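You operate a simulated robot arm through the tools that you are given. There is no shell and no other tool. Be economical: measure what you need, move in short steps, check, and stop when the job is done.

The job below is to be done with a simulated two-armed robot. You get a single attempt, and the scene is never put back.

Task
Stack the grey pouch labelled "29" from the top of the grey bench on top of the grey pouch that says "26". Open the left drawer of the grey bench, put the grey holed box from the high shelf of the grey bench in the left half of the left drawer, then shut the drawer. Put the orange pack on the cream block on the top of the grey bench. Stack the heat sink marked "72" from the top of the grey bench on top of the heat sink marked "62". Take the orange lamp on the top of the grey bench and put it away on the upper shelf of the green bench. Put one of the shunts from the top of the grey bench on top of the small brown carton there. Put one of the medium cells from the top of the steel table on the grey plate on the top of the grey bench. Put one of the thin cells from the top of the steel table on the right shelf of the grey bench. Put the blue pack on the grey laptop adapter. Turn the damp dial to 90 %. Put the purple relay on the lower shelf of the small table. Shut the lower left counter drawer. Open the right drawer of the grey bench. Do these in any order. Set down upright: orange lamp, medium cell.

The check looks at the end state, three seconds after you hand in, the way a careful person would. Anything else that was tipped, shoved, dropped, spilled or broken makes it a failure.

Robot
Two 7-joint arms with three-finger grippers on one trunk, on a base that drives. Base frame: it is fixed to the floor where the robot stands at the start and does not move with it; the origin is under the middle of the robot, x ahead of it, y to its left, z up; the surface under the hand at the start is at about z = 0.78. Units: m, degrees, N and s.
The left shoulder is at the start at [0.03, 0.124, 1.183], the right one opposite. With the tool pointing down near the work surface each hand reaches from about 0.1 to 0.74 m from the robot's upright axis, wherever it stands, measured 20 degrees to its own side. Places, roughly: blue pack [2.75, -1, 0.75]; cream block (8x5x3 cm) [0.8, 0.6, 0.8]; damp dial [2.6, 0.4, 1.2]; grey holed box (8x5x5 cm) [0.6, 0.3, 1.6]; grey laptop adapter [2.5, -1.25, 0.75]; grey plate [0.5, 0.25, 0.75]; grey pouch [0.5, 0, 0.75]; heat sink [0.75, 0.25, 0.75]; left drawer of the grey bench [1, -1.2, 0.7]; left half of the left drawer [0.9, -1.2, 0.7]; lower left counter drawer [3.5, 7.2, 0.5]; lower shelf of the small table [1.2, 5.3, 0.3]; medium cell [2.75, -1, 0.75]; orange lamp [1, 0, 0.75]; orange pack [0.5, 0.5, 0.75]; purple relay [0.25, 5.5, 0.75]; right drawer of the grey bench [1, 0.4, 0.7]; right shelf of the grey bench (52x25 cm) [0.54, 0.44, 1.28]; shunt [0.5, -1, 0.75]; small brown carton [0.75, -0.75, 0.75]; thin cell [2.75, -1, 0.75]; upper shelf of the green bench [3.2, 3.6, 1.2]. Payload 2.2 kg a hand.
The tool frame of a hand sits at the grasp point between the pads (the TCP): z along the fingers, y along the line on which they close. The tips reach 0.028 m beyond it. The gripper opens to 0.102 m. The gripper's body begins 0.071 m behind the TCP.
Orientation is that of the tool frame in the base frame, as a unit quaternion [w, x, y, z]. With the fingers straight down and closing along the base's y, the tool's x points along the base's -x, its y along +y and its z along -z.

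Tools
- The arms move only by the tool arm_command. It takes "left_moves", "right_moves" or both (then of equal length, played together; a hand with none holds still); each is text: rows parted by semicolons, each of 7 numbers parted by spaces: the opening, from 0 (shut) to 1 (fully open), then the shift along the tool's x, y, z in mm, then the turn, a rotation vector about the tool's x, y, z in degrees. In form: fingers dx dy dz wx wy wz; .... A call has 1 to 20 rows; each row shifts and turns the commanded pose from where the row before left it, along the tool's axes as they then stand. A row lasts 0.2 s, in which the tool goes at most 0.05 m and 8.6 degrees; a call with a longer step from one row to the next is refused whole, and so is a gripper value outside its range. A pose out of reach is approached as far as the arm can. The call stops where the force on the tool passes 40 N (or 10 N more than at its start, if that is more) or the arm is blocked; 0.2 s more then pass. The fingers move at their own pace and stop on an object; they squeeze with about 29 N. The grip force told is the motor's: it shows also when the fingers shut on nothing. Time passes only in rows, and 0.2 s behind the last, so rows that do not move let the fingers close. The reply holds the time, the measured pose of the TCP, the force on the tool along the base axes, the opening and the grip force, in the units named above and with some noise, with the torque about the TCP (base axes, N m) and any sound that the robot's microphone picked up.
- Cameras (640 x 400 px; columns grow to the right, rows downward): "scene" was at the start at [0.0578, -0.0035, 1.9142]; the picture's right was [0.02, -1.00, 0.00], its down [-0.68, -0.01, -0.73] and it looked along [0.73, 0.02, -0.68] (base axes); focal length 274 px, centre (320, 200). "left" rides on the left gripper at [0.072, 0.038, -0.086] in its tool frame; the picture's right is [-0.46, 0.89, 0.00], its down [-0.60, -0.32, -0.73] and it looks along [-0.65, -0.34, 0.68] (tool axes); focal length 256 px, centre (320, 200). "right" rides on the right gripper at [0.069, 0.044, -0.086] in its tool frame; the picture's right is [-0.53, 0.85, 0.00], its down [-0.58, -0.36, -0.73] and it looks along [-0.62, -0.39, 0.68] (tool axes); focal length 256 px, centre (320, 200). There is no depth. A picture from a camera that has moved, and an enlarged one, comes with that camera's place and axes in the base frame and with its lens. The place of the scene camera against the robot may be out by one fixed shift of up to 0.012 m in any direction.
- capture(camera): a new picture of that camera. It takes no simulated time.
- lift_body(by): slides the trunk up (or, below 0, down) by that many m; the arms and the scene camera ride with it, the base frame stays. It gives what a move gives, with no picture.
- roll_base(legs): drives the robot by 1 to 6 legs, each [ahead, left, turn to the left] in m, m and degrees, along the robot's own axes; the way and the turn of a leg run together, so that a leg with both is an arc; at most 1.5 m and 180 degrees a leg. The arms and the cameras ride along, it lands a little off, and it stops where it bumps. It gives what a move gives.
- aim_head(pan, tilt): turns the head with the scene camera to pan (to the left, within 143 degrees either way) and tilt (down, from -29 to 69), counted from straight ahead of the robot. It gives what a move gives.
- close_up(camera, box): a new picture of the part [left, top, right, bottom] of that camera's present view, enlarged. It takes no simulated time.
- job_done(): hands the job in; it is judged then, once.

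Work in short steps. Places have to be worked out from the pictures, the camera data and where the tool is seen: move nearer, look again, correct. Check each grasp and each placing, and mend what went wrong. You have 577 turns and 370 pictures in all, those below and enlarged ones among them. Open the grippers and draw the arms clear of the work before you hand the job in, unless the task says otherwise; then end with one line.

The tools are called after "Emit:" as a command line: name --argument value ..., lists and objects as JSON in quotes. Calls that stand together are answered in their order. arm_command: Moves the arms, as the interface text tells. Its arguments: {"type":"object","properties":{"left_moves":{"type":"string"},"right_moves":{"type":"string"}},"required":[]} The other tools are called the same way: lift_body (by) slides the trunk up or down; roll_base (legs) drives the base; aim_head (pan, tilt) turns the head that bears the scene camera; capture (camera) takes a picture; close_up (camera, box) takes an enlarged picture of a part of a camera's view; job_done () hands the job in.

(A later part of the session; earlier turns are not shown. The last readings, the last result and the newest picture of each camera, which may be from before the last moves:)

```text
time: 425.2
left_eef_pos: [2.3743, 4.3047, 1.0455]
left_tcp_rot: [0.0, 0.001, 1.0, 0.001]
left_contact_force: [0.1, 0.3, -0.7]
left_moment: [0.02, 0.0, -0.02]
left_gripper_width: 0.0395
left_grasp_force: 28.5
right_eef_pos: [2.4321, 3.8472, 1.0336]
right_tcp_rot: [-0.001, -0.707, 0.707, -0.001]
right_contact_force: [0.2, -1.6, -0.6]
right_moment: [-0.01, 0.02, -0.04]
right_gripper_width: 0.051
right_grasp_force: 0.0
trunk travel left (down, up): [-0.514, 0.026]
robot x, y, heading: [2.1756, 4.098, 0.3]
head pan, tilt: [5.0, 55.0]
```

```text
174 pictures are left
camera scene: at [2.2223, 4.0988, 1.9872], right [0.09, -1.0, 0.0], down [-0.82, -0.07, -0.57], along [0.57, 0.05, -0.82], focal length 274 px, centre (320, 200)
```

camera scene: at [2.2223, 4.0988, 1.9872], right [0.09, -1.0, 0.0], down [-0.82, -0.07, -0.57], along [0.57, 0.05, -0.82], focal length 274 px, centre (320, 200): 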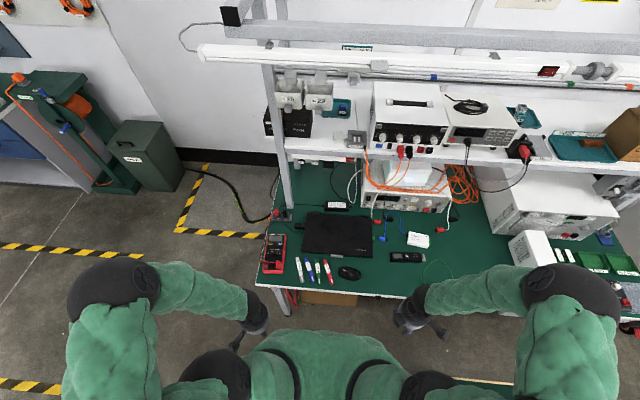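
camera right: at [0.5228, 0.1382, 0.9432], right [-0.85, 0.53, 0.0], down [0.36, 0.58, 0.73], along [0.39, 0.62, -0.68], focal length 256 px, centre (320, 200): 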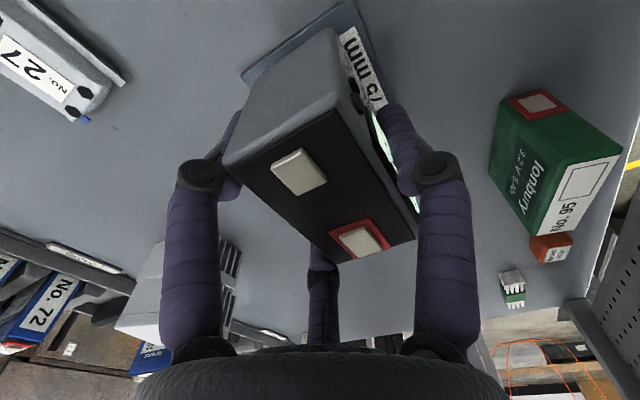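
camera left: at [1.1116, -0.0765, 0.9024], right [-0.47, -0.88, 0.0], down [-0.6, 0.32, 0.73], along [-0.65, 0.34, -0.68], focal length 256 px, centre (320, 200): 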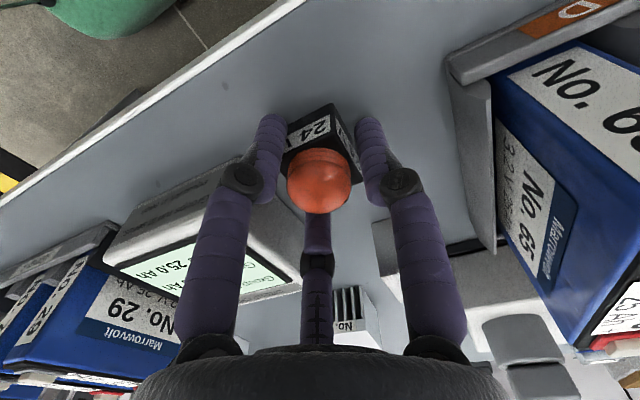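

Emit:
arm_command --right_moves "0.5 40 10 0 0 0 0;0.5 40 10 0 0 0 0;0.5 40 10 0 0 0 0;0.5 40 10 0 0 0 0;0.5 40 0 0 0 0 0;0.5 0 0 0 0 0 0;0.5 0 0 0 0 0 0;0.5 0 0 0 0 0 0;0.5 0 0 0 0 0 0;0.5 0 0 0 0 0 0;0.5 0 0 0 0 0 0;0.5 0 0 0 0 0 0" --left_moves "0 0 0 0 0 0 0;0 0 0 0 0 0 0;0 -25 -30 0 0 0 0;0 -25 -40 0 0 0 0;0 -25 -40 0 0 0 0;0 -25 -40 0 0 0 0;0 -25 -40 0 0 0 0;0 -25 -40 0 0 0 0;0 -25 -40 0 0 0 0;0 -25 -40 0 0 0 0;0 -25 -40 0 0 0 0;0 0 0 40 0 0 0"

Emit:
capture --camera "left"

```text
time: 427.8
left_eef_pos: [2.5988, 3.954, 1.0049]
left_tcp_rot: [-0.001, 0.0, 1.0, 0.001]
left_contact_force: [0.6, 0.1, 0.5]
left_moment: [-0.03, 0.08, 0.02]
left_gripper_width: 0.0397
left_grasp_force: 29.0
right_eef_pos: [2.3924, 3.6466, 1.0343]
right_tcp_rot: [0.001, 0.708, -0.707, 0.002]
right_contact_force: [0.0, -0.5, -0.4]
right_moment: [-0.03, 0.0, 0.0]
right_gripper_width: 0.051
right_grasp_force: 0.0
trunk travel left (down, up): [-0.514, 0.026]
robot x, y, heading: [2.1739, 4.0959, 0.0]
head pan, tilt: [5.0, 55.0]
```

```text
173 pictures are left
camera left: at [2.5269, 3.9924, 1.0905], right [0.47, 0.89, 0.0], down [0.6, -0.32, 0.73], along [0.65, -0.34, -0.68], focal length 256 px, centre (320, 200)
```

left: 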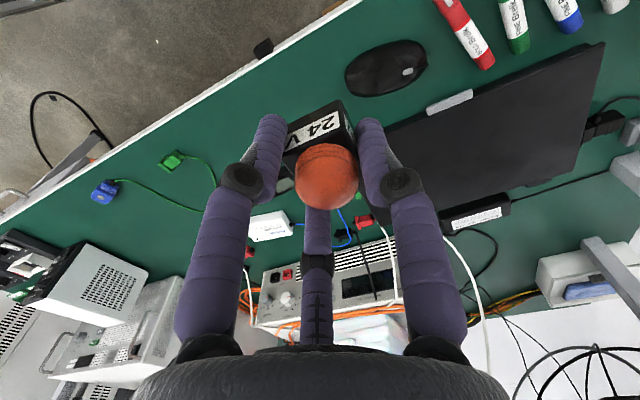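

Emit:
arm_command --left_moves "0 -15 -32 0 0 0 0;0 -15 -32 0 0 0 0;0 0 0 45 0 0 0;0 0 0 45 0 0 0;0 0 0 35 0 0 0;0 0 0 0 0 0 0"

Emit:
capture --camera "left"

```text
time: 429.2
left_eef_pos: [2.6316, 3.8908, 0.8781]
left_tcp_rot: [0.0, 0.001, 1.0, 0.001]
left_contact_force: [-0.4, 0.2, -1.5]
left_moment: [0.01, -0.02, -0.04]
left_gripper_width: 0.0396
left_grasp_force: 29.3
right_eef_pos: [2.3918, 3.6464, 1.034]
right_tcp_rot: [0.002, 0.707, -0.707, 0.001]
right_contact_force: [0.0, 0.4, -0.1]
right_moment: [-0.01, -0.04, 0.03]
right_gripper_width: 0.0507
right_grasp_force: 0.1
trunk travel left (down, up): [-0.514, 0.026]
robot x, y, heading: [2.1766, 4.0977, 0.3]
head pan, tilt: [5.0, 55.0]
```

```text
172 pictures are left
camera left: at [2.5584, 3.9306, 0.9653], right [0.47, 0.89, 0.0], down [0.6, -0.32, 0.73], along [0.65, -0.34, -0.68], focal length 256 px, centre (320, 200)
```

left: 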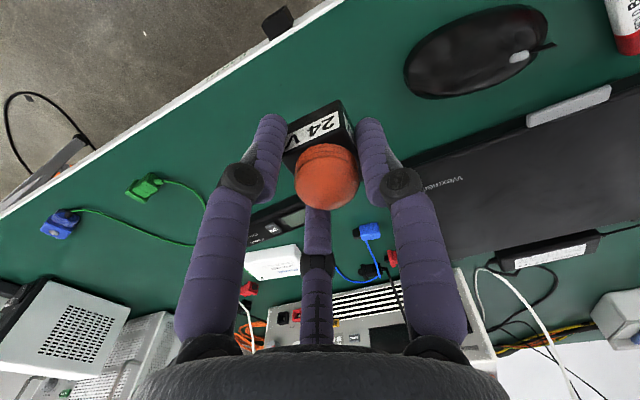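

Emit:
arm_command --left_moves "0 0 0 20 0 0 0;0 0 0 10 0 0 0;0 0 0 4 0 0 0;0 0 0 3 0 0 0;0 0 0 0 0 0 0"

```text
time: 430.4
left_eef_pos: [2.6294, 3.8918, 0.842]
left_tcp_rot: [-0.001, -0.001, 1.0, 0.001]
left_contact_force: [-0.4, 0.6, -1.4]
left_moment: [0.04, 0.01, -0.03]
left_gripper_width: 0.0396
left_grasp_force: 29.3
right_eef_pos: [2.3903, 3.6471, 1.0345]
right_tcp_rot: [-0.001, -0.706, 0.708, -0.001]
right_contact_force: [0.7, -0.1, 0.8]
right_moment: [0.0, -0.03, 0.0]
right_gripper_width: 0.0511
right_grasp_force: 0.1
trunk travel left (down, up): [-0.514, 0.026]
robot x, y, heading: [2.1779, 4.0968, 0.2]
head pan, tilt: [5.0, 55.0]
```

Emit:
arm_command --left_moves "0 0 0 4 0 0 0;0 0 0 3 0 0 0;0 0 0 3 0 0 0;0 0 0 3 0 0 0;0 0 0 0 0 0 0"

```text
time: 431.6
left_eef_pos: [2.6302, 3.8918, 0.83]
left_tcp_rot: [-0.001, 0.0, 1.0, 0.001]
left_contact_force: [0.1, -0.1, -1.1]
left_moment: [0.02, -0.01, -0.03]
left_gripper_width: 0.0397
left_grasp_force: 29.2
right_eef_pos: [2.3915, 3.6478, 1.0345]
right_tcp_rot: [0.001, 0.707, -0.707, 0.001]
right_contact_force: [-0.6, -0.5, -0.4]
right_moment: [-0.02, -0.02, 0.0]
right_gripper_width: 0.0511
right_grasp_force: 0.1
trunk travel left (down, up): [-0.514, 0.026]
robot x, y, heading: [2.1751, 4.0946, 0.1]
head pan, tilt: [5.0, 55.0]
```

Emit:
arm_command --left_moves "0 0 0 4 0 0 0;0 0 0 3 0 0 0;0 0 0 3 0 0 0;0 0 0 3 0 0 0;0 0 0 0 0 0 0"

Emit:
capture --camera "left"

```text
time: 432.8
left_eef_pos: [2.6291, 3.8911, 0.8149]
left_tcp_rot: [-0.002, 0.0, 1.0, 0.001]
left_contact_force: [-0.2, -0.1, -0.7]
left_moment: [0.01, -0.03, 0.01]
left_gripper_width: 0.0396
left_grasp_force: 28.8
right_eef_pos: [2.39, 3.6455, 1.0334]
right_tcp_rot: [-0.002, -0.707, 0.707, -0.001]
right_contact_force: [0.6, 0.3, -0.1]
right_moment: [0.01, 0.01, 0.01]
right_gripper_width: 0.0511
right_grasp_force: 0.1
trunk travel left (down, up): [-0.514, 0.026]
robot x, y, heading: [2.1762, 4.0943, 0.2]
head pan, tilt: [5.0, 55.0]
```

```text
171 pictures are left
camera left: at [2.557, 3.9299, 0.9023], right [0.46, 0.89, 0.0], down [0.6, -0.32, 0.73], along [0.65, -0.34, -0.68], focal length 256 px, centre (320, 200)
```

left: 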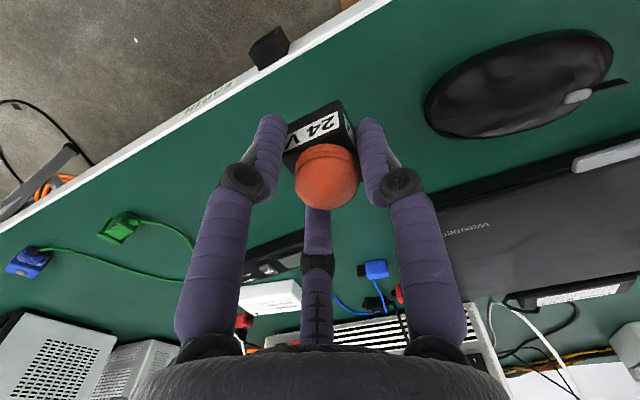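

Emit:
arm_command --left_moves "0 0 0 4 0 0 0;0 0 0 4 0 0 0;0 0 0 3 0 0 0;0 0 0 3 0 0 0;0 0 0 0 0 0 0"

```text
time: 434.0
left_eef_pos: [2.6302, 3.892, 0.8019]
left_tcp_rot: [-0.001, -0.001, 1.0, 0.001]
left_contact_force: [-0.1, 0.1, -0.6]
left_moment: [-0.01, -0.01, 0.01]
left_gripper_width: 0.0394
left_grasp_force: 28.8
right_eef_pos: [2.3906, 3.6468, 1.0333]
right_tcp_rot: [0.001, 0.707, -0.707, 0.002]
right_contact_force: [-0.1, 0.6, 0.8]
right_moment: [0.0, -0.01, -0.01]
right_gripper_width: 0.0512
right_grasp_force: 0.1
trunk travel left (down, up): [-0.514, 0.026]
robot x, y, heading: [2.1771, 4.0992, 0.2]
head pan, tilt: [5.0, 55.0]
```

Emit:
arm_command --left_moves "0 0 0 4 0 0 0;0 0 0 3 0 0 0;0 0 0 3 0 0 0;0 0 0 3 0 0 0;0 0 0 0 0 0 0"

```text
time: 435.2
left_eef_pos: [2.6296, 3.8928, 0.7885]
left_tcp_rot: [-0.001, -0.001, 1.0, 0.001]
left_contact_force: [0.1, 0.4, -0.4]
left_moment: [-0.01, 0.01, 0.0]
left_gripper_width: 0.0398
left_grasp_force: 29.3
right_eef_pos: [2.3918, 3.6462, 1.0337]
right_tcp_rot: [-0.001, -0.707, 0.707, -0.001]
right_contact_force: [0.0, 0.4, -0.3]
right_moment: [-0.02, -0.01, 0.02]
right_gripper_width: 0.0509
right_grasp_force: 0.0
trunk travel left (down, up): [-0.514, 0.026]
robot x, y, heading: [2.1765, 4.0971, 0.5]
head pan, tilt: [5.0, 55.0]
```

Emit:
capture --camera "left"

Emit:
arm_command --left_moves "0 0 0 3 0 0 0;0 0 0 3 0 0 0;0 0 0 2 0 0 0;0 0 0 2 0 0 0;0 0 0 0 0 0 0"

```text
170 pictures are left
camera left: at [2.5573, 3.9303, 0.8752], right [0.46, 0.89, 0.0], down [0.6, -0.32, 0.73], along [0.65, -0.34, -0.68], focal length 256 px, centre (320, 200)
```

left: 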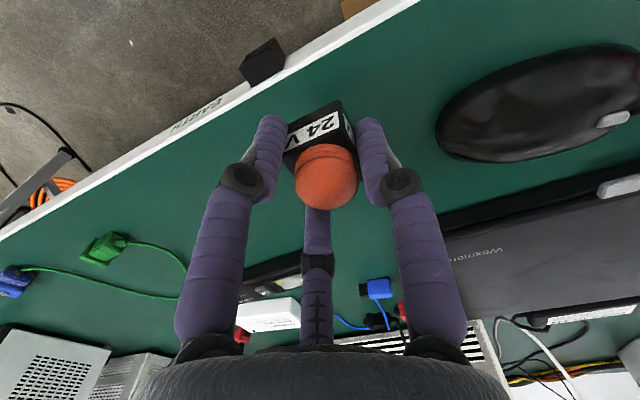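

```text
time: 436.4
left_eef_pos: [2.6296, 3.8921, 0.7825]
left_tcp_rot: [0.0, 0.0, 1.0, 0.001]
left_contact_force: [-0.9, 0.4, -0.4]
left_moment: [-0.01, -0.01, -0.04]
left_gripper_width: 0.0395
left_grasp_force: 28.5
right_eef_pos: [2.3907, 3.6456, 1.0347]
right_tcp_rot: [0.001, 0.707, -0.707, 0.001]
right_contact_force: [-0.6, 0.9, -0.2]
right_moment: [-0.01, 0.0, -0.02]
right_gripper_width: 0.0511
right_grasp_force: 0.1
trunk travel left (down, up): [-0.514, 0.026]
robot x, y, heading: [2.1726, 4.0974, 0.2]
head pan, tilt: [5.0, 55.0]
```

Emit:
arm_command --left_moves "0 0 0 2 0 0 0;0 0 0 2 0 0 0;0 0 0 0 0 0 0;0 0 0 0 0 0 0"

```text
time: 437.4
left_eef_pos: [2.6249, 3.8934, 0.7782]
left_tcp_rot: [-0.001, -0.001, 1.0, 0.001]
left_contact_force: [0.0, -1.0, -0.7]
left_moment: [-0.01, 0.01, 0.01]
left_gripper_width: 0.0395
left_grasp_force: 29.4
left hand out of reach, approached as far as the arm can: row 1
right_eef_pos: [2.3917, 3.6467, 1.0343]
right_tcp_rot: [0.002, 0.707, -0.707, 0.001]
right_contact_force: [0.7, 0.3, 0.7]
right_moment: [-0.01, 0.0, 0.01]
right_gripper_width: 0.051
right_grasp_force: 0.0
trunk travel left (down, up): [-0.514, 0.026]
robot x, y, heading: [2.1781, 4.0987, 0.2]
head pan, tilt: [5.0, 55.0]
```

Emit:
lift_body --by -0.012

Emit:
lift_body --by -0.006

Emit:
close_up --camera "left" --box '[240, 60, 400, 160]'

```text
time: 438.0
left_eef_pos: [2.6264, 3.8941, 0.7652]
left_tcp_rot: [0.0, -0.001, 1.0, 0.001]
left_contact_force: [0.3, -0.5, -0.8]
left_moment: [-0.01, 0.01, 0.02]
left_gripper_width: 0.0398
left_grasp_force: 28.6
right_eef_pos: [2.3913, 3.6464, 1.0212]
right_tcp_rot: [0.001, 0.707, -0.707, 0.001]
right_contact_force: [-0.1, 0.6, 0.2]
right_moment: [0.0, 0.03, 0.0]
right_gripper_width: 0.0512
right_grasp_force: 0.1
trunk travel left (down, up): [-0.502, 0.038]
robot x, y, heading: [2.1764, 4.0985, 0.2]
head pan, tilt: [5.0, 55.0]
```

```text
time: 438.5
left_eef_pos: [2.6256, 3.8932, 0.7585]
left_tcp_rot: [0.001, -0.001, 1.0, 0.001]
left_contact_force: [-0.9, 0.0, -0.1]
left_moment: [0.0, -0.01, 0.0]
left_gripper_width: 0.0396
left_grasp_force: 28.8
right_eef_pos: [2.3918, 3.6462, 1.017]
right_tcp_rot: [0.001, 0.708, -0.707, 0.001]
right_contact_force: [-0.6, -0.8, -0.3]
right_moment: [0.01, 0.03, 0.0]
right_gripper_width: 0.051
right_grasp_force: 0.0
trunk travel left (down, up): [-0.496, 0.044]
robot x, y, heading: [2.1762, 4.0969, 0.3]
head pan, tilt: [5.0, 55.0]
```

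```text
4.00 times, centred on (320, 110) of left
camera zoom: at [2.5535, 3.9322, 0.8464], right [0.46, 0.89, 0.0], down [0.6, -0.32, 0.73], along [0.65, -0.34, -0.68], focal length 1024 px, centre (320, 560)
```

zoom: 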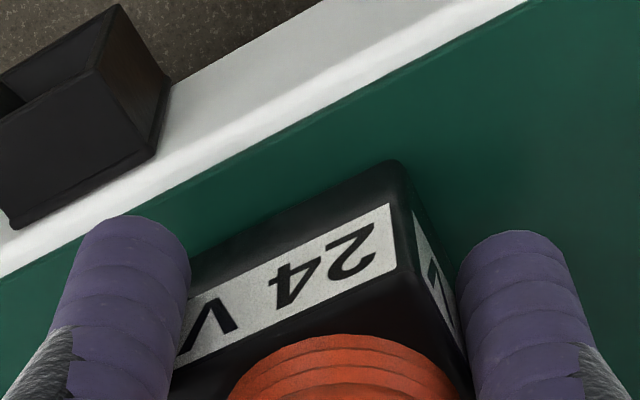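

Emit:
arm_command --left_moves "0 -8 0 0 0 0 0;0 -6 0 0 0 0 0;0 0 0 0 0 0 0"

Emit:
lift_body --by -0.008

Emit:
lift_body --by -0.004

```text
time: 439.3
left_eef_pos: [2.6316, 3.8962, 0.7619]
left_tcp_rot: [-0.001, -0.001, 1.0, 0.001]
left_contact_force: [-0.9, 0.2, -0.5]
left_moment: [0.0, 0.06, -0.01]
left_gripper_width: 0.0395
left_grasp_force: 29.0
left hand out of reach, approached as far as the arm can: row 1, 2
right_eef_pos: [2.3916, 3.6469, 1.0159]
right_tcp_rot: [0.002, 0.707, -0.707, 0.0]
right_contact_force: [0.8, 0.4, -1.1]
right_moment: [-0.01, -0.03, -0.01]
right_gripper_width: 0.0508
right_grasp_force: 0.1
trunk travel left (down, up): [-0.496, 0.044]
robot x, y, heading: [2.1772, 4.0991, 0.2]
head pan, tilt: [5.0, 55.0]
```

```text
time: 439.9
left_eef_pos: [2.6326, 3.8953, 0.7561]
left_tcp_rot: [0.002, 0.0, 1.0, -0.001]
left_contact_force: [-2.3, 0.7, 17.5]
left_moment: [0.37, 0.19, 0.05]
left_gripper_width: 0.0395
left_grasp_force: 28.4
right_eef_pos: [2.3921, 3.6469, 1.0093]
right_tcp_rot: [0.0, -0.707, 0.707, -0.002]
right_contact_force: [-0.5, 0.0, -0.7]
right_moment: [0.0, 0.02, -0.01]
right_gripper_width: 0.0509
right_grasp_force: 0.0
trunk travel left (down, up): [-0.488, 0.052]
robot x, y, heading: [2.1724, 4.0997, 0.2]
head pan, tilt: [5.0, 55.0]
```

```text
time: 440.4
left_eef_pos: [2.634, 3.895, 0.7529]
left_tcp_rot: [0.002, -0.001, 1.0, 0.0]
left_contact_force: [-1.5, -1.4, 27.1]
left_moment: [-0.35, 0.06, -0.02]
left_gripper_width: 0.04
left_grasp_force: 29.4
right_eef_pos: [2.3906, 3.6476, 1.0046]
right_tcp_rot: [0.001, 0.707, -0.707, 0.003]
right_contact_force: [0.5, 0.3, 0.1]
right_moment: [0.02, 0.02, 0.0]
right_gripper_width: 0.0506
right_grasp_force: 0.1
trunk travel left (down, up): [-0.484, 0.056]
robot x, y, heading: [2.1751, 4.0961, 0.3]
head pan, tilt: [5.0, 55.0]
```

Emit:
lift_body --by 0.004

Emit:
arm_command --left_moves "0.55 0 0 0 0 0 0;0.6 0 0 0 0 0 0;0.6 0 0 0 0 0 0;0.6 0 0 -20 0 0 0;0.6 0 0 -40 0 0 0;0.8 0 0 -40 0 0 0;1 10 0 -40 0 0 0;1 0 0 0 0 0 0"

Emit:
capture --camera "left"

```text
time: 441.0
left_eef_pos: [2.6304, 3.895, 0.7521]
left_tcp_rot: [-0.002, -0.001, 1.0, 0.0]
left_contact_force: [1.9, -0.8, 5.6]
left_moment: [-0.09, -0.18, 0.04]
left_gripper_width: 0.0393
left_grasp_force: 28.7
right_eef_pos: [2.3912, 3.6474, 1.0084]
right_tcp_rot: [-0.002, -0.707, 0.707, -0.002]
right_contact_force: [0.1, -0.7, -0.2]
right_moment: [0.0, 0.0, -0.01]
right_gripper_width: 0.0511
right_grasp_force: 0.0
trunk travel left (down, up): [-0.488, 0.052]
robot x, y, heading: [2.1748, 4.0967, -0.2]
head pan, tilt: [5.0, 55.0]
```

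```text
time: 442.8
left_eef_pos: [2.6205, 3.8942, 0.8938]
left_tcp_rot: [-0.001, 0.0, 1.0, 0.0]
left_contact_force: [0.0, 0.4, 0.2]
left_moment: [0.05, 0.03, 0.01]
left_gripper_width: 0.102
left_grasp_force: 0.0
right_eef_pos: [2.3912, 3.647, 1.0083]
right_tcp_rot: [-0.001, -0.707, 0.707, -0.002]
right_contact_force: [0.0, 0.0, -0.4]
right_moment: [0.0, 0.02, 0.0]
right_gripper_width: 0.0508
right_grasp_force: 0.1
trunk travel left (down, up): [-0.488, 0.052]
robot x, y, heading: [2.1749, 4.0984, 0.3]
head pan, tilt: [5.0, 55.0]
```

```text
168 pictures are left
camera left: at [2.5486, 3.9328, 0.9798], right [0.47, 0.89, 0.0], down [0.6, -0.32, 0.73], along [0.65, -0.34, -0.68], focal length 256 px, centre (320, 200)
```

left: 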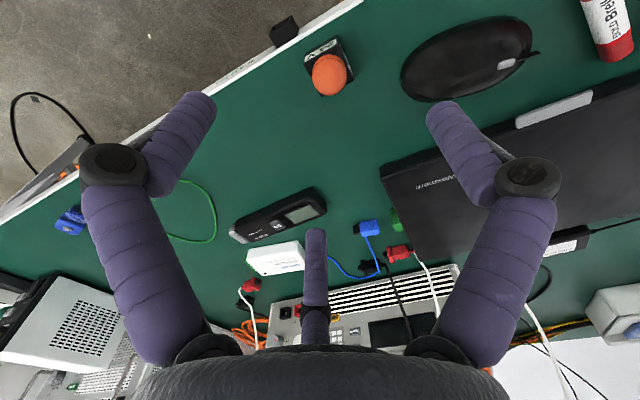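

Emit:
aim_head --pan 0 --tilt 45

Emit:
close_up --camera "scene" --box '[230, 80, 430, 205]'

```text
time: 443.5
left_eef_pos: [2.6211, 3.8949, 0.8921]
left_tcp_rot: [-0.001, 0.001, 1.0, 0.0]
left_contact_force: [0.5, -0.3, 0.1]
left_moment: [0.0, 0.0, -0.05]
left_gripper_width: 0.1021
left_grasp_force: 0.1
right_eef_pos: [2.3916, 3.6466, 1.0091]
right_tcp_rot: [0.001, 0.707, -0.707, 0.001]
right_contact_force: [0.0, -0.3, -0.3]
right_moment: [0.03, -0.01, 0.03]
right_gripper_width: 0.051
right_grasp_force: 0.1
trunk travel left (down, up): [-0.488, 0.052]
robot x, y, heading: [2.1746, 4.0966, 0.4]
head pan, tilt: [0.0, 45.0]
```

```text
3.20 times, centred on (330, 142) of scene
camera zoom: at [2.2319, 4.0924, 1.9745], right [0.0, -1.0, 0.0], down [-0.71, 0.0, -0.71], along [0.71, 0.0, -0.71], focal length 876 px, centre (288, 384)
```

zoom: 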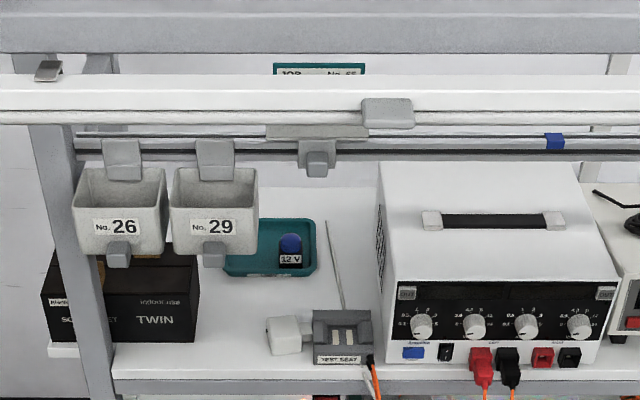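

Upper shelf surface is at z≈1.227, front edge x≈3.01; gap at y≈4.166. Raise the right hand clear, then turn the left hand to point forward with its single finger up.

Emit:
arm_command --right_moves "0.5 0 0 -40 0 0 0;0.5 0 0 -40 0 0 0;0.5 0 0 -40 0 0 0;0.5 0 0 -40 0 0 0;0.5 0 0 0 0 0 0" --left_moves "0.6 0 0 -40 0 0 0;0.6 0 0 -40 0 0 0;0.6 0 0 -30 0 0 0;0.6 0 0 0 0 0 0;0.6 0 0 0 0 0 0"

Emit:
arm_command --left_moves "0.6 0 0 0 -4.18 -4.18 5.967;0.6 0 0 0 -4.18 -4.18 5.967;0.6 0 0 0 -4.18 -4.18 5.967;0.6 0 0 0 -4.18 -4.18 5.967;0.6 0 0 0 -4.18 -4.18 5.967;0.6 0 0 0 -4.18 -4.18 5.967;0.6 0 0 0 -4.18 -4.18 5.967;0.6 0 0 0 -4.18 -4.18 5.967;0.6 0 0 0 -4.18 -4.18 5.967;0.6 0 0 0 -4.18 -4.18 5.967;0.6 0 0 0 -4.18 -4.18 5.967;0.6 0 0 0 -4.18 -4.18 5.967;0.6 0 0 0 -4.18 -4.18 5.967;0.6 0 0 0 0 0 0"

```text
time: 444.7
left_eef_pos: [2.6206, 3.8938, 1.0022]
left_tcp_rot: [-0.001, 0.0, 1.0, 0.001]
left_contact_force: [0.2, -0.6, 0.4]
left_moment: [0.04, 0.01, 0.0]
left_gripper_width: 0.061
left_grasp_force: 0.2
right_eef_pos: [2.3919, 3.6467, 1.1697]
right_tcp_rot: [-0.001, -0.707, 0.708, -0.001]
right_contact_force: [-0.4, 1.0, -0.1]
right_moment: [-0.02, 0.0, 0.02]
right_gripper_width: 0.0511
right_grasp_force: 0.0
trunk travel left (down, up): [-0.488, 0.052]
robot x, y, heading: [2.178, 4.0979, 0.1]
head pan, tilt: [0.0, 45.0]
```

```text
time: 447.7
left_eef_pos: [2.6213, 3.8952, 1.0043]
left_tcp_rot: [0.405, 0.58, 0.578, 0.406]
left_contact_force: [-0.2, -0.6, -0.3]
left_moment: [-0.01, 0.0, 0.02]
left_gripper_width: 0.0612
left_grasp_force: 0.1
right_eef_pos: [2.3912, 3.647, 1.1692]
right_tcp_rot: [-0.001, -0.707, 0.707, -0.001]
right_contact_force: [-0.1, 0.0, 0.6]
right_moment: [0.02, 0.05, -0.04]
right_gripper_width: 0.0512
right_grasp_force: 0.1
trunk travel left (down, up): [-0.488, 0.052]
robot x, y, heading: [2.1746, 4.0988, 0.2]
head pan, tilt: [0.0, 45.0]
```

Emit:
roll_base --legs '[[-0.1, 0, 0]]'

Emit:
arm_command --left_moves "0.6 0 -39.2 14.25 0 0 0;0.6 0 -39.2 14.25 0 0 0;0.6 0 -39.2 14.25 0 0 0;0.6 0 -39.2 14.25 0 0 0;0.6 0 -39.2 14.25 0 0 0;0.6 0 -37.6 13.7 0 0 0;0.6 0 0 0 0 0 0"

Emit:
capture --camera "left"

```text
time: 448.8
left_eef_pos: [2.5234, 3.8946, 1.0038]
left_tcp_rot: [0.405, 0.579, 0.58, 0.406]
left_contact_force: [0.0, -1.1, 1.0]
left_moment: [0.02, 0.03, 0.03]
left_gripper_width: 0.061
left_grasp_force: 0.1
right_eef_pos: [2.2923, 3.6471, 1.1703]
right_tcp_rot: [0.001, 0.708, -0.706, 0.002]
right_contact_force: [0.7, 0.2, 0.3]
right_moment: [0.0, -0.01, -0.01]
right_gripper_width: 0.0509
right_grasp_force: 0.1
trunk travel left (down, up): [-0.488, 0.052]
robot x, y, heading: [2.0784, 4.0979, 0.2]
head pan, tilt: [0.0, 45.0]
```

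```text
time: 450.6
left_eef_pos: [2.5467, 3.9025, 0.8256]
left_tcp_rot: [0.426, 0.557, 0.582, 0.411]
left_contact_force: [-0.4, 0.2, -0.4]
left_moment: [-0.02, 0.01, 0.0]
left_gripper_width: 0.0612
left_grasp_force: 0.1
left hand out of reach, approached as far as the arm can: row 5, 6
right_eef_pos: [2.2933, 3.6476, 1.1697]
right_tcp_rot: [0.001, 0.708, -0.707, 0.001]
right_contact_force: [0.1, -0.6, 0.0]
right_moment: [0.01, 0.01, -0.02]
right_gripper_width: 0.051
right_grasp_force: 0.1
trunk travel left (down, up): [-0.488, 0.052]
robot x, y, heading: [2.0746, 4.0979, 0.3]
head pan, tilt: [0.0, 45.0]
stopped in row 7 (left hand): the arm was blocked; the commanded pose is now the measured one
```

```text
166 pictures are left
camera left: at [2.4747, 3.9758, 0.8859], right [0.27, -0.43, 0.86], down [-0.78, -0.62, -0.06], along [0.56, -0.66, -0.5], focal length 256 px, centre (320, 200)
```

left: 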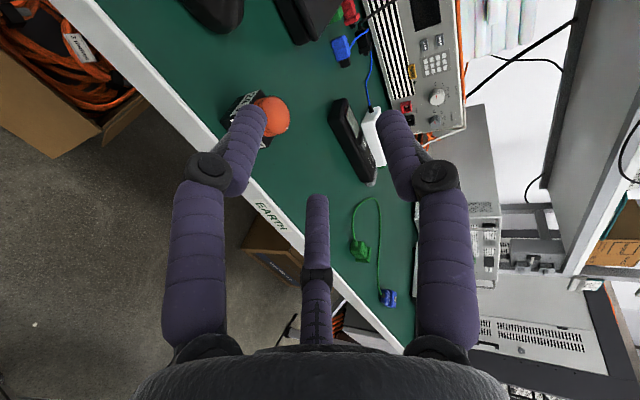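

Emit:
arm_command --left_moves "0.6 0 30 -11 0 0 0;0.6 0 30 -11 2.7 -0.2 2.35;0.6 0 20 -7 0 0 0;0.6 0 0 0 0 0 0"

Emit:
lift_body --by -0.15

Emit:
capture --camera "left"

```text
time: 451.6
left_eef_pos: [2.5433, 3.9051, 0.911]
left_tcp_rot: [0.404, 0.581, 0.579, 0.404]
left_contact_force: [0.8, -0.1, 0.1]
left_moment: [0.02, 0.04, 0.01]
left_gripper_width: 0.0614
left_grasp_force: 0.0
right_eef_pos: [2.2929, 3.648, 1.169]
right_tcp_rot: [0.001, 0.708, -0.707, 0.002]
right_contact_force: [-1.4, 0.6, 1.3]
right_moment: [-0.04, 0.0, 0.01]
right_gripper_width: 0.0511
right_grasp_force: 0.1
trunk travel left (down, up): [-0.488, 0.052]
robot x, y, heading: [2.0765, 4.0985, 0.2]
head pan, tilt: [0.0, 45.0]
```

```text
time: 453.4
left_eef_pos: [2.544, 3.9049, 0.7611]
left_tcp_rot: [0.404, 0.582, 0.579, 0.404]
left_contact_force: [0.4, -0.1, -0.6]
left_moment: [0.0, 0.01, -0.03]
left_gripper_width: 0.0612
left_grasp_force: 0.1
right_eef_pos: [2.2936, 3.6473, 1.0199]
right_tcp_rot: [0.0, 0.708, -0.707, 0.002]
right_contact_force: [0.2, -0.6, -0.6]
right_moment: [0.02, -0.03, 0.01]
right_gripper_width: 0.0512
right_grasp_force: 0.0
trunk travel left (down, up): [-0.338, 0.202]
robot x, y, heading: [2.0812, 4.0962, 0.2]
head pan, tilt: [0.0, 45.0]
```

```text
165 pictures are left
camera left: at [2.4758, 3.9776, 0.8273], right [0.31, -0.47, 0.83], down [-0.8, -0.6, -0.04], along [0.52, -0.65, -0.56], focal length 256 px, centre (320, 200)
```

left: 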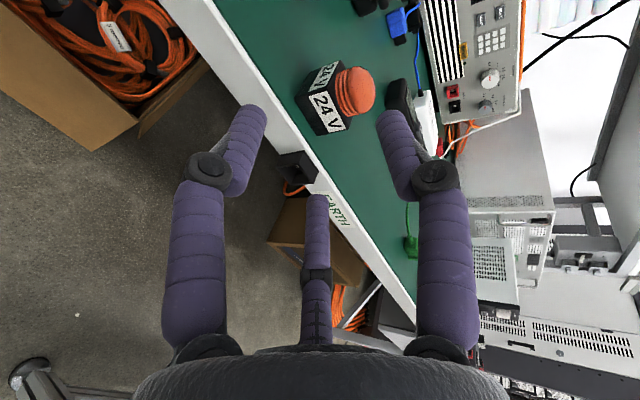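

Emit:
arm_command --left_moves "0.6 -10 -8.5 3 0 0 0;0.6 0 6.8 18.8 0 0 0;0.6 0 6.8 18.8 0 0 0;0.6 0 0 0 0 0 0"

Emit:
capture --camera "left"

```text
time: 454.4
left_eef_pos: [2.5825, 3.8939, 0.7509]
left_tcp_rot: [0.404, 0.581, 0.579, 0.404]
left_contact_force: [0.0, 1.3, 0.1]
left_moment: [0.02, 0.0, 0.02]
left_gripper_width: 0.0611
left_grasp_force: 0.0
right_eef_pos: [2.2918, 3.6477, 1.0181]
right_tcp_rot: [0.001, 0.708, -0.706, 0.001]
right_contact_force: [0.8, -0.1, -0.4]
right_moment: [0.02, 0.0, 0.02]
right_gripper_width: 0.051
right_grasp_force: 0.1
trunk travel left (down, up): [-0.338, 0.202]
robot x, y, heading: [2.0744, 4.0983, 0.5]
head pan, tilt: [0.0, 45.0]
```

```text
164 pictures are left
camera left: at [2.5156, 3.9674, 0.8179], right [0.31, -0.47, 0.83], down [-0.8, -0.6, -0.04], along [0.52, -0.65, -0.56], focal length 256 px, centre (320, 200)
```

left: 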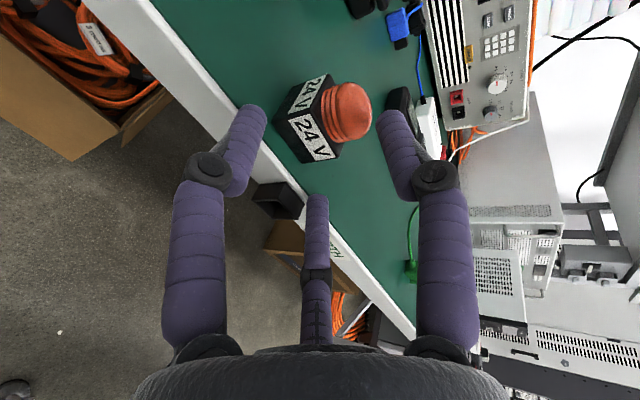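

Emit:
arm_command --left_moves "0.6 0 6.1 16.9 0 0 0;0.6 0 6.1 16.9 0 0 0;0.6 0 0 0 0 0 0"

Emit:
capture --camera "left"

```text
time: 454.7
left_eef_pos: [2.5869, 3.8945, 0.7499]
left_tcp_rot: [0.404, 0.583, 0.577, 0.404]
left_contact_force: [-16.7, 1.5, 16.2]
left_moment: [-0.05, 0.32, 0.44]
left_gripper_width: 0.0645
left_grasp_force: 2.1
right_eef_pos: [2.2913, 3.6472, 1.0204]
right_tcp_rot: [0.001, 0.708, -0.706, 0.001]
right_contact_force: [0.4, 0.5, -0.5]
right_moment: [0.0, 0.04, 0.0]
right_gripper_width: 0.0512
right_grasp_force: 0.1
trunk travel left (down, up): [-0.338, 0.202]
robot x, y, heading: [2.0751, 4.0963, 0.1]
head pan, tilt: [0.0, 45.0]
stopped in row 1 (left hand): the force on the tool passed its limit at 48 N (the readings are from after the stop); the commanded pose is now the measured one
```

```text
163 pictures are left
camera left: at [2.5195, 3.9679, 0.8171], right [0.3, -0.47, 0.83], down [-0.8, -0.6, -0.05], along [0.52, -0.65, -0.56], focal length 256 px, centre (320, 200)
```

left: 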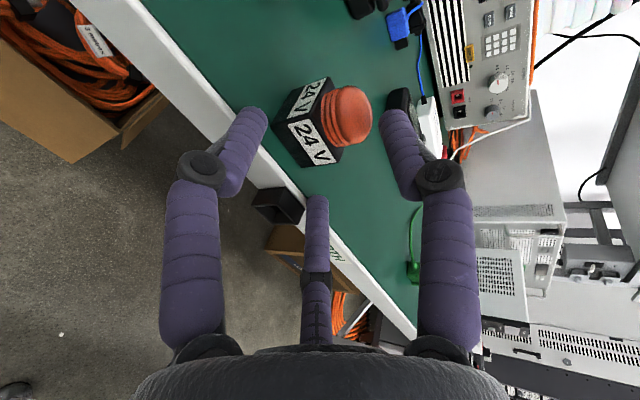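

Emit:
arm_command --left_moves "0.6 0 7 -7 0 0 0;0.6 0 2 -1 0 0 0;0.6 0 6.1 16.9 0 0 0;0.6 0 6.1 16.9 0 0 0;0.6 0 0 0 0 0 0"

Emit:
capture --camera "left"

```text
time: 455.9
left_eef_pos: [2.6195, 3.8962, 0.7603]
left_tcp_rot: [0.403, 0.584, 0.578, 0.403]
left_contact_force: [-0.3, 0.7, 0.8]
left_moment: [-0.02, 0.04, -0.02]
left_gripper_width: 0.0611
left_grasp_force: 0.0
right_eef_pos: [2.2923, 3.648, 1.0194]
right_tcp_rot: [0.001, 0.708, -0.706, 0.001]
right_contact_force: [-0.1, -0.1, 0.4]
right_moment: [0.02, 0.01, 0.02]
right_gripper_width: 0.0512
right_grasp_force: 0.0
trunk travel left (down, up): [-0.338, 0.202]
robot x, y, heading: [2.077, 4.0982, 0.2]
head pan, tilt: [0.0, 45.0]
```

```text
162 pictures are left
camera left: at [2.5534, 3.968, 0.8266], right [0.31, -0.47, 0.83], down [-0.8, -0.6, -0.04], along [0.52, -0.65, -0.56], focal length 256 px, centre (320, 200)
```

left: 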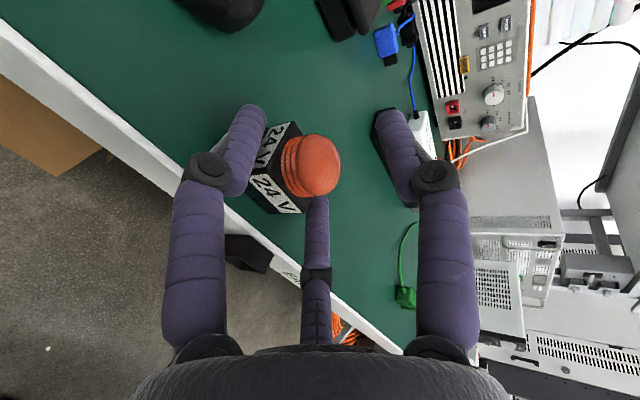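

Emit:
arm_command --left_moves "0.6 0 -5.6 2 0 0 0;0.6 0 0 0 0 0 0;0.4 0 0 0 0 0 0;0.2 0 0 0 0 0 0;0 0 0 0 0 0 0;0 0 0 0 0 0 0"

Emit:
capture --camera "left"

```text
time: 457.3
left_eef_pos: [2.6203, 3.8945, 0.7544]
left_tcp_rot: [0.404, 0.584, 0.577, 0.403]
left_contact_force: [0.0, -0.1, -0.5]
left_moment: [0.0, 0.01, 0.01]
left_gripper_width: 0.0398
left_grasp_force: 29.0
right_eef_pos: [2.2916, 3.6471, 1.0202]
right_tcp_rot: [0.002, 0.707, -0.707, 0.002]
right_contact_force: [0.2, -0.6, 0.2]
right_moment: [-0.02, 0.01, -0.02]
right_gripper_width: 0.0508
right_grasp_force: 0.1
trunk travel left (down, up): [-0.338, 0.202]
robot x, y, heading: [2.076, 4.0995, 0.2]
head pan, tilt: [0.0, 45.0]
```

```text
161 pictures are left
camera left: at [2.5527, 3.9678, 0.8209], right [0.31, -0.47, 0.83], down [-0.8, -0.6, -0.04], along [0.52, -0.65, -0.56], focal length 256 px, centre (320, 200)
```

left: 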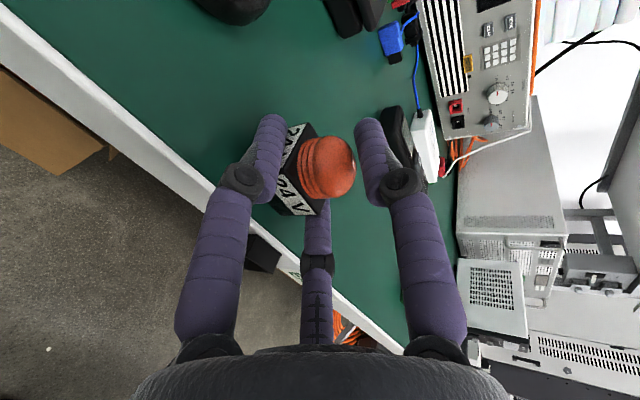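

Gripped. Lift with the trunk a little and check it stays upright.

Emit:
lift_body --by 0.06

Emit:
capture --camera "left"

```text
time: 458.3
left_eef_pos: [2.6196, 3.8955, 0.8146]
left_tcp_rot: [0.403, 0.584, 0.579, 0.402]
left_contact_force: [-0.8, 0.7, -1.3]
left_moment: [0.0, 0.01, 0.0]
left_gripper_width: 0.0396
left_grasp_force: 28.8
right_eef_pos: [2.2921, 3.6471, 1.0794]
right_tcp_rot: [0.002, 0.708, -0.706, 0.001]
right_contact_force: [-1.6, -0.5, 0.8]
right_moment: [-0.02, -0.01, -0.02]
right_gripper_width: 0.051
right_grasp_force: 0.1
trunk travel left (down, up): [-0.398, 0.142]
robot x, y, heading: [2.0786, 4.0994, 0.3]
head pan, tilt: [0.0, 45.0]
```

```text
160 pictures are left
camera left: at [2.5526, 3.9678, 0.8805], right [0.31, -0.47, 0.83], down [-0.8, -0.6, -0.04], along [0.52, -0.65, -0.56], focal length 256 px, centre (320, 200)
```

left: 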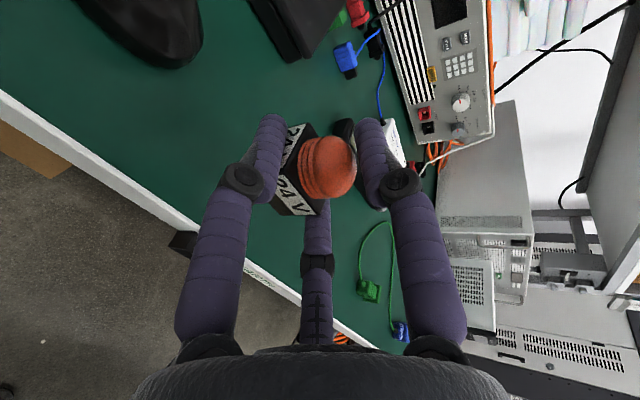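

Emit:
lift_body --by 0.14

Emit:
arm_command --left_moves "0 0 35 -12.7 0 0 0;0 0 35 -12.7 0 0 0;0 0 35 -12.7 0 0 0;0 0 35 -12.7 0 0 0;0 0 35 -12.7 0 0 0;0 0 35 -12.7 0 0 0;0 0 35 -12.7 0 0 0;0 0 35 -12.7 0 0 0;0 0 35 -12.7 0 0 0;0 0 35 -12.7 0 0 0;0 0 0 0 0 0 0"

Emit:
roll_base --legs '[[0, 0.17, 0]]'

Emit:
capture --camera "left"

```text
time: 460.0
left_eef_pos: [2.6185, 3.8951, 0.9538]
left_tcp_rot: [0.402, 0.584, 0.579, 0.404]
left_contact_force: [0.7, 0.5, -1.0]
left_moment: [0.0, -0.02, 0.0]
left_gripper_width: 0.039
left_grasp_force: 29.1
right_eef_pos: [2.2921, 3.6473, 1.2188]
right_tcp_rot: [0.001, 0.708, -0.706, 0.001]
right_contact_force: [0.1, -0.2, 0.1]
right_moment: [0.0, 0.0, 0.01]
right_gripper_width: 0.051
right_grasp_force: 0.0
trunk travel left (down, up): [-0.538, 0.002]
robot x, y, heading: [2.0766, 4.0954, -0.1]
head pan, tilt: [0.0, 45.0]
```

```text
time: 462.4
left_eef_pos: [2.6217, 3.8923, 1.3282]
left_tcp_rot: [0.404, 0.584, 0.578, 0.403]
left_contact_force: [-0.7, -0.5, -1.2]
left_moment: [-0.02, -0.02, 0.04]
left_gripper_width: 0.0394
left_grasp_force: 29.0
right_eef_pos: [2.2932, 3.6466, 1.2192]
right_tcp_rot: [0.001, 0.708, -0.706, 0.001]
right_contact_force: [-0.7, -0.2, 0.2]
right_moment: [0.02, -0.01, -0.02]
right_gripper_width: 0.0509
right_grasp_force: 0.0
trunk travel left (down, up): [-0.538, 0.002]
robot x, y, heading: [2.0789, 4.0976, 0.2]
head pan, tilt: [0.0, 45.0]
```

```text
time: 463.9
left_eef_pos: [2.6215, 4.063, 1.3276]
left_tcp_rot: [0.403, 0.584, 0.578, 0.403]
left_contact_force: [0.4, 0.2, -1.0]
left_moment: [0.03, -0.01, 0.02]
left_gripper_width: 0.0396
left_grasp_force: 28.9
right_eef_pos: [2.2911, 3.8171, 1.2186]
right_tcp_rot: [0.001, 0.708, -0.707, 0.001]
right_contact_force: [-0.4, -0.5, 0.2]
right_moment: [-0.01, 0.04, -0.03]
right_gripper_width: 0.0507
right_grasp_force: 0.0
trunk travel left (down, up): [-0.538, 0.002]
robot x, y, heading: [2.0765, 4.2646, 0.3]
head pan, tilt: [0.0, 45.0]
```

```text
159 pictures are left
camera left: at [2.5538, 4.1347, 1.394], right [0.31, -0.47, 0.83], down [-0.8, -0.6, -0.04], along [0.52, -0.65, -0.56], focal length 256 px, centre (320, 200)
```

left: 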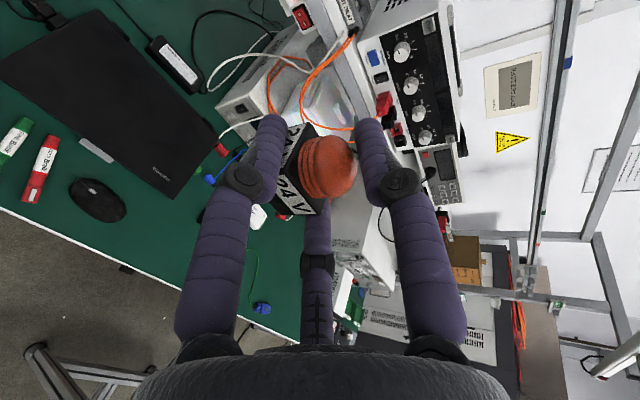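

Emit:
arm_command --left_moves "0 34 -10.3 3.8 0 0 0;0 34 -10.3 3.8 0 0 0;0 35 -10.3 3.8 0 0 0;0 0 0 0 0 0 0"

Emit:
roll_base --legs '[[0.19, 0, 0]]'

Emit:
capture --camera "left"

Emit:
capture --camera "scene"

```text
time: 464.9
left_eef_pos: [2.6208, 4.165, 1.2958]
left_tcp_rot: [0.402, 0.585, 0.578, 0.404]
left_contact_force: [-0.8, 0.3, -0.7]
left_moment: [0.01, 0.01, 0.05]
left_gripper_width: 0.0391
left_grasp_force: 29.0
right_eef_pos: [2.2921, 3.8169, 1.2182]
right_tcp_rot: [0.001, 0.708, -0.707, 0.001]
right_contact_force: [0.1, 0.1, -0.7]
right_moment: [0.05, 0.0, 0.01]
right_gripper_width: 0.051
right_grasp_force: 0.0
trunk travel left (down, up): [-0.538, 0.002]
robot x, y, heading: [2.0756, 4.2707, 0.4]
head pan, tilt: [0.0, 45.0]
```

```text
time: 466.4
left_eef_pos: [2.8134, 4.1669, 1.2953]
left_tcp_rot: [0.403, 0.584, 0.578, 0.403]
left_contact_force: [0.6, -0.2, -0.4]
left_moment: [-0.01, -0.04, 0.02]
left_gripper_width: 0.0394
left_grasp_force: 28.5
right_eef_pos: [2.4846, 3.8195, 1.2184]
right_tcp_rot: [0.001, 0.708, -0.706, 0.001]
right_contact_force: [0.3, -1.1, -0.9]
right_moment: [-0.03, 0.01, 0.01]
right_gripper_width: 0.051
right_grasp_force: 0.0
trunk travel left (down, up): [-0.538, 0.002]
robot x, y, heading: [2.2658, 4.2696, 0.3]
head pan, tilt: [0.0, 45.0]
```

```text
158 pictures are left
camera left: at [2.7458, 4.2404, 1.3617], right [0.31, -0.47, 0.83], down [-0.8, -0.6, -0.04], along [0.52, -0.65, -0.56], focal length 256 px, centre (320, 200)
```

left: 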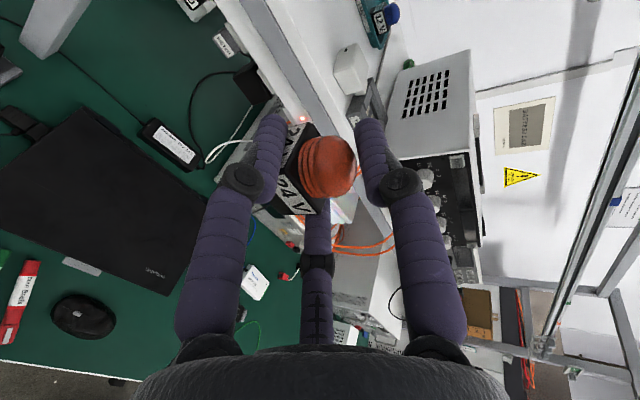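

```text
157 pictures are left
camera scene: at [2.3243, 4.2635, 2.0245], right [0.01, -1.0, 0.0], down [-0.71, 0.0, -0.71], along [0.71, 0.0, -0.71], focal length 274 px, centre (320, 200)
```

scene: 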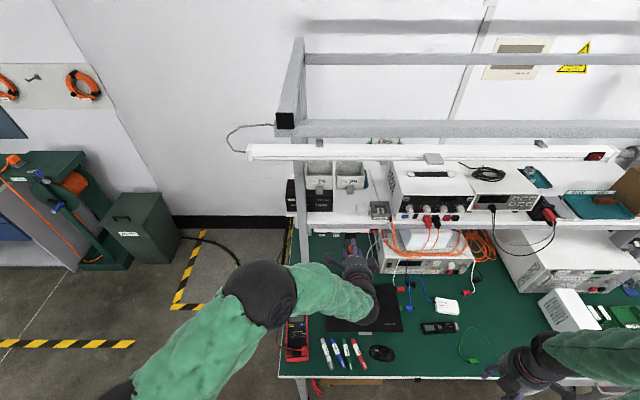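

Emit:
arm_command --left_moves "0 1 12 32.9 0 0 0;0 1 12 32.9 0 0 0;0 1 12 32.9 0 0 0;0 0 12 32.9 0 0 0;0 0 0 0 0 0 0"

Emit:
capture --camera "left"

Emit:
close_up --camera "scene" --box '[260, 140, 440, 260]'

```text
time: 467.6
left_eef_pos: [2.9539, 4.1697, 1.2948]
left_tcp_rot: [0.403, 0.584, 0.578, 0.403]
left_contact_force: [0.4, 0.5, -0.9]
left_moment: [0.0, 0.01, -0.03]
left_gripper_width: 0.0397
left_grasp_force: 28.8
right_eef_pos: [2.4842, 3.8183, 1.2204]
right_tcp_rot: [0.002, 0.708, -0.706, 0.001]
right_contact_force: [-0.9, 0.2, -0.1]
right_moment: [0.01, 0.0, 0.0]
right_gripper_width: 0.0509
right_grasp_force: 0.1
trunk travel left (down, up): [-0.538, 0.002]
robot x, y, heading: [2.2654, 4.2678, -0.1]
head pan, tilt: [0.0, 45.0]
```

```text
156 pictures are left
camera left: at [2.8864, 4.2427, 1.3607], right [0.31, -0.47, 0.83], down [-0.8, -0.6, -0.04], along [0.52, -0.65, -0.56], focal length 256 px, centre (320, 200)
```

left: 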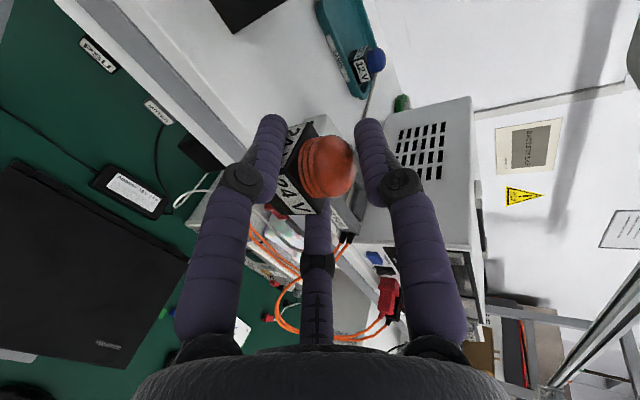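

```text
3.33 times, centred on (350, 200) of scene
camera zoom: at [2.324, 4.2636, 2.0246], right [0.01, -1.0, 0.0], down [-0.71, 0.0, -0.71], along [0.71, 0.0, -0.71], focal length 912 px, centre (220, 200)
```

zoom: 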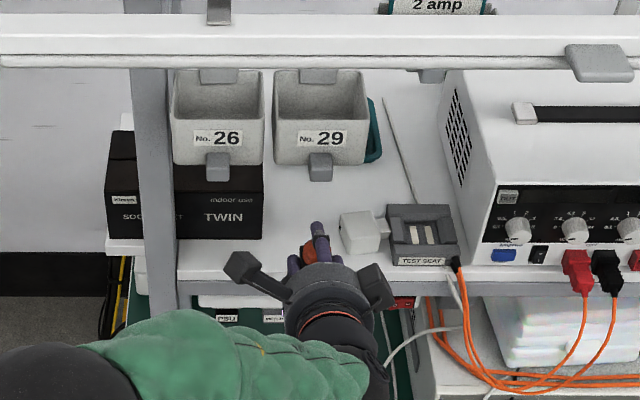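

Emit:
arm_command --left_moves "0 2 11.6 31.9 0 0 0;0 3 11.6 31.9 0 0 0;0 0 0 0 0 0 0"

Emit:
capture --camera "left"

Emit:
close_up --camera "scene" --box '[260, 140, 440, 260]'

```text
time: 468.4
left_eef_pos: [3.021, 4.1733, 1.293]
left_tcp_rot: [0.403, 0.583, 0.579, 0.404]
left_contact_force: [0.5, 0.4, -0.4]
left_moment: [0.01, -0.01, -0.01]
left_gripper_width: 0.0395
left_grasp_force: 29.2
right_eef_pos: [2.4831, 3.8185, 1.2192]
right_tcp_rot: [0.0, 0.708, -0.706, 0.002]
right_contact_force: [0.0, 0.2, 0.3]
right_moment: [-0.02, 0.01, -0.03]
right_gripper_width: 0.051
right_grasp_force: 0.1
trunk travel left (down, up): [-0.538, 0.002]
robot x, y, heading: [2.2667, 4.2716, 0.4]
head pan, tilt: [0.0, 45.0]
```

```text
154 pictures are left
camera left: at [2.9535, 4.2467, 1.3587], right [0.31, -0.47, 0.83], down [-0.8, -0.6, -0.05], along [0.52, -0.65, -0.56], focal length 256 px, centre (320, 200)
```

left: 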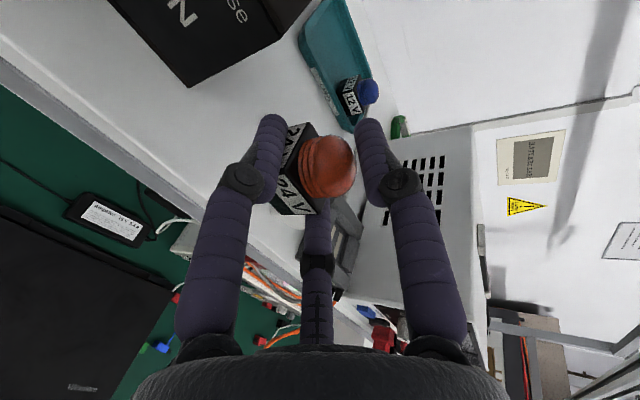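

```text
3.33 times, centred on (350, 200) of scene
camera zoom: at [2.3233, 4.2635, 2.0246], right [0.01, -1.0, 0.0], down [-0.71, 0.0, -0.71], along [0.71, 0.0, -0.71], focal length 912 px, centre (220, 200)
```

zoom: 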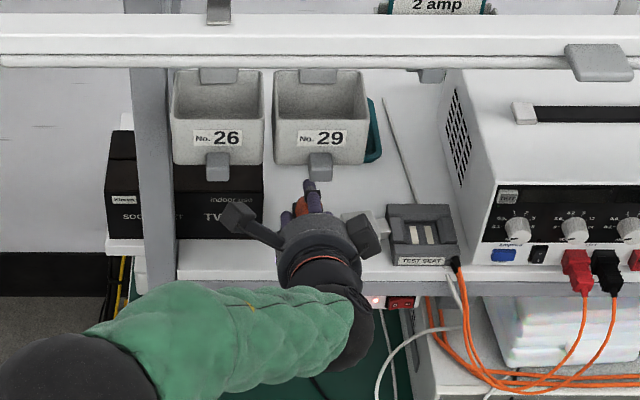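

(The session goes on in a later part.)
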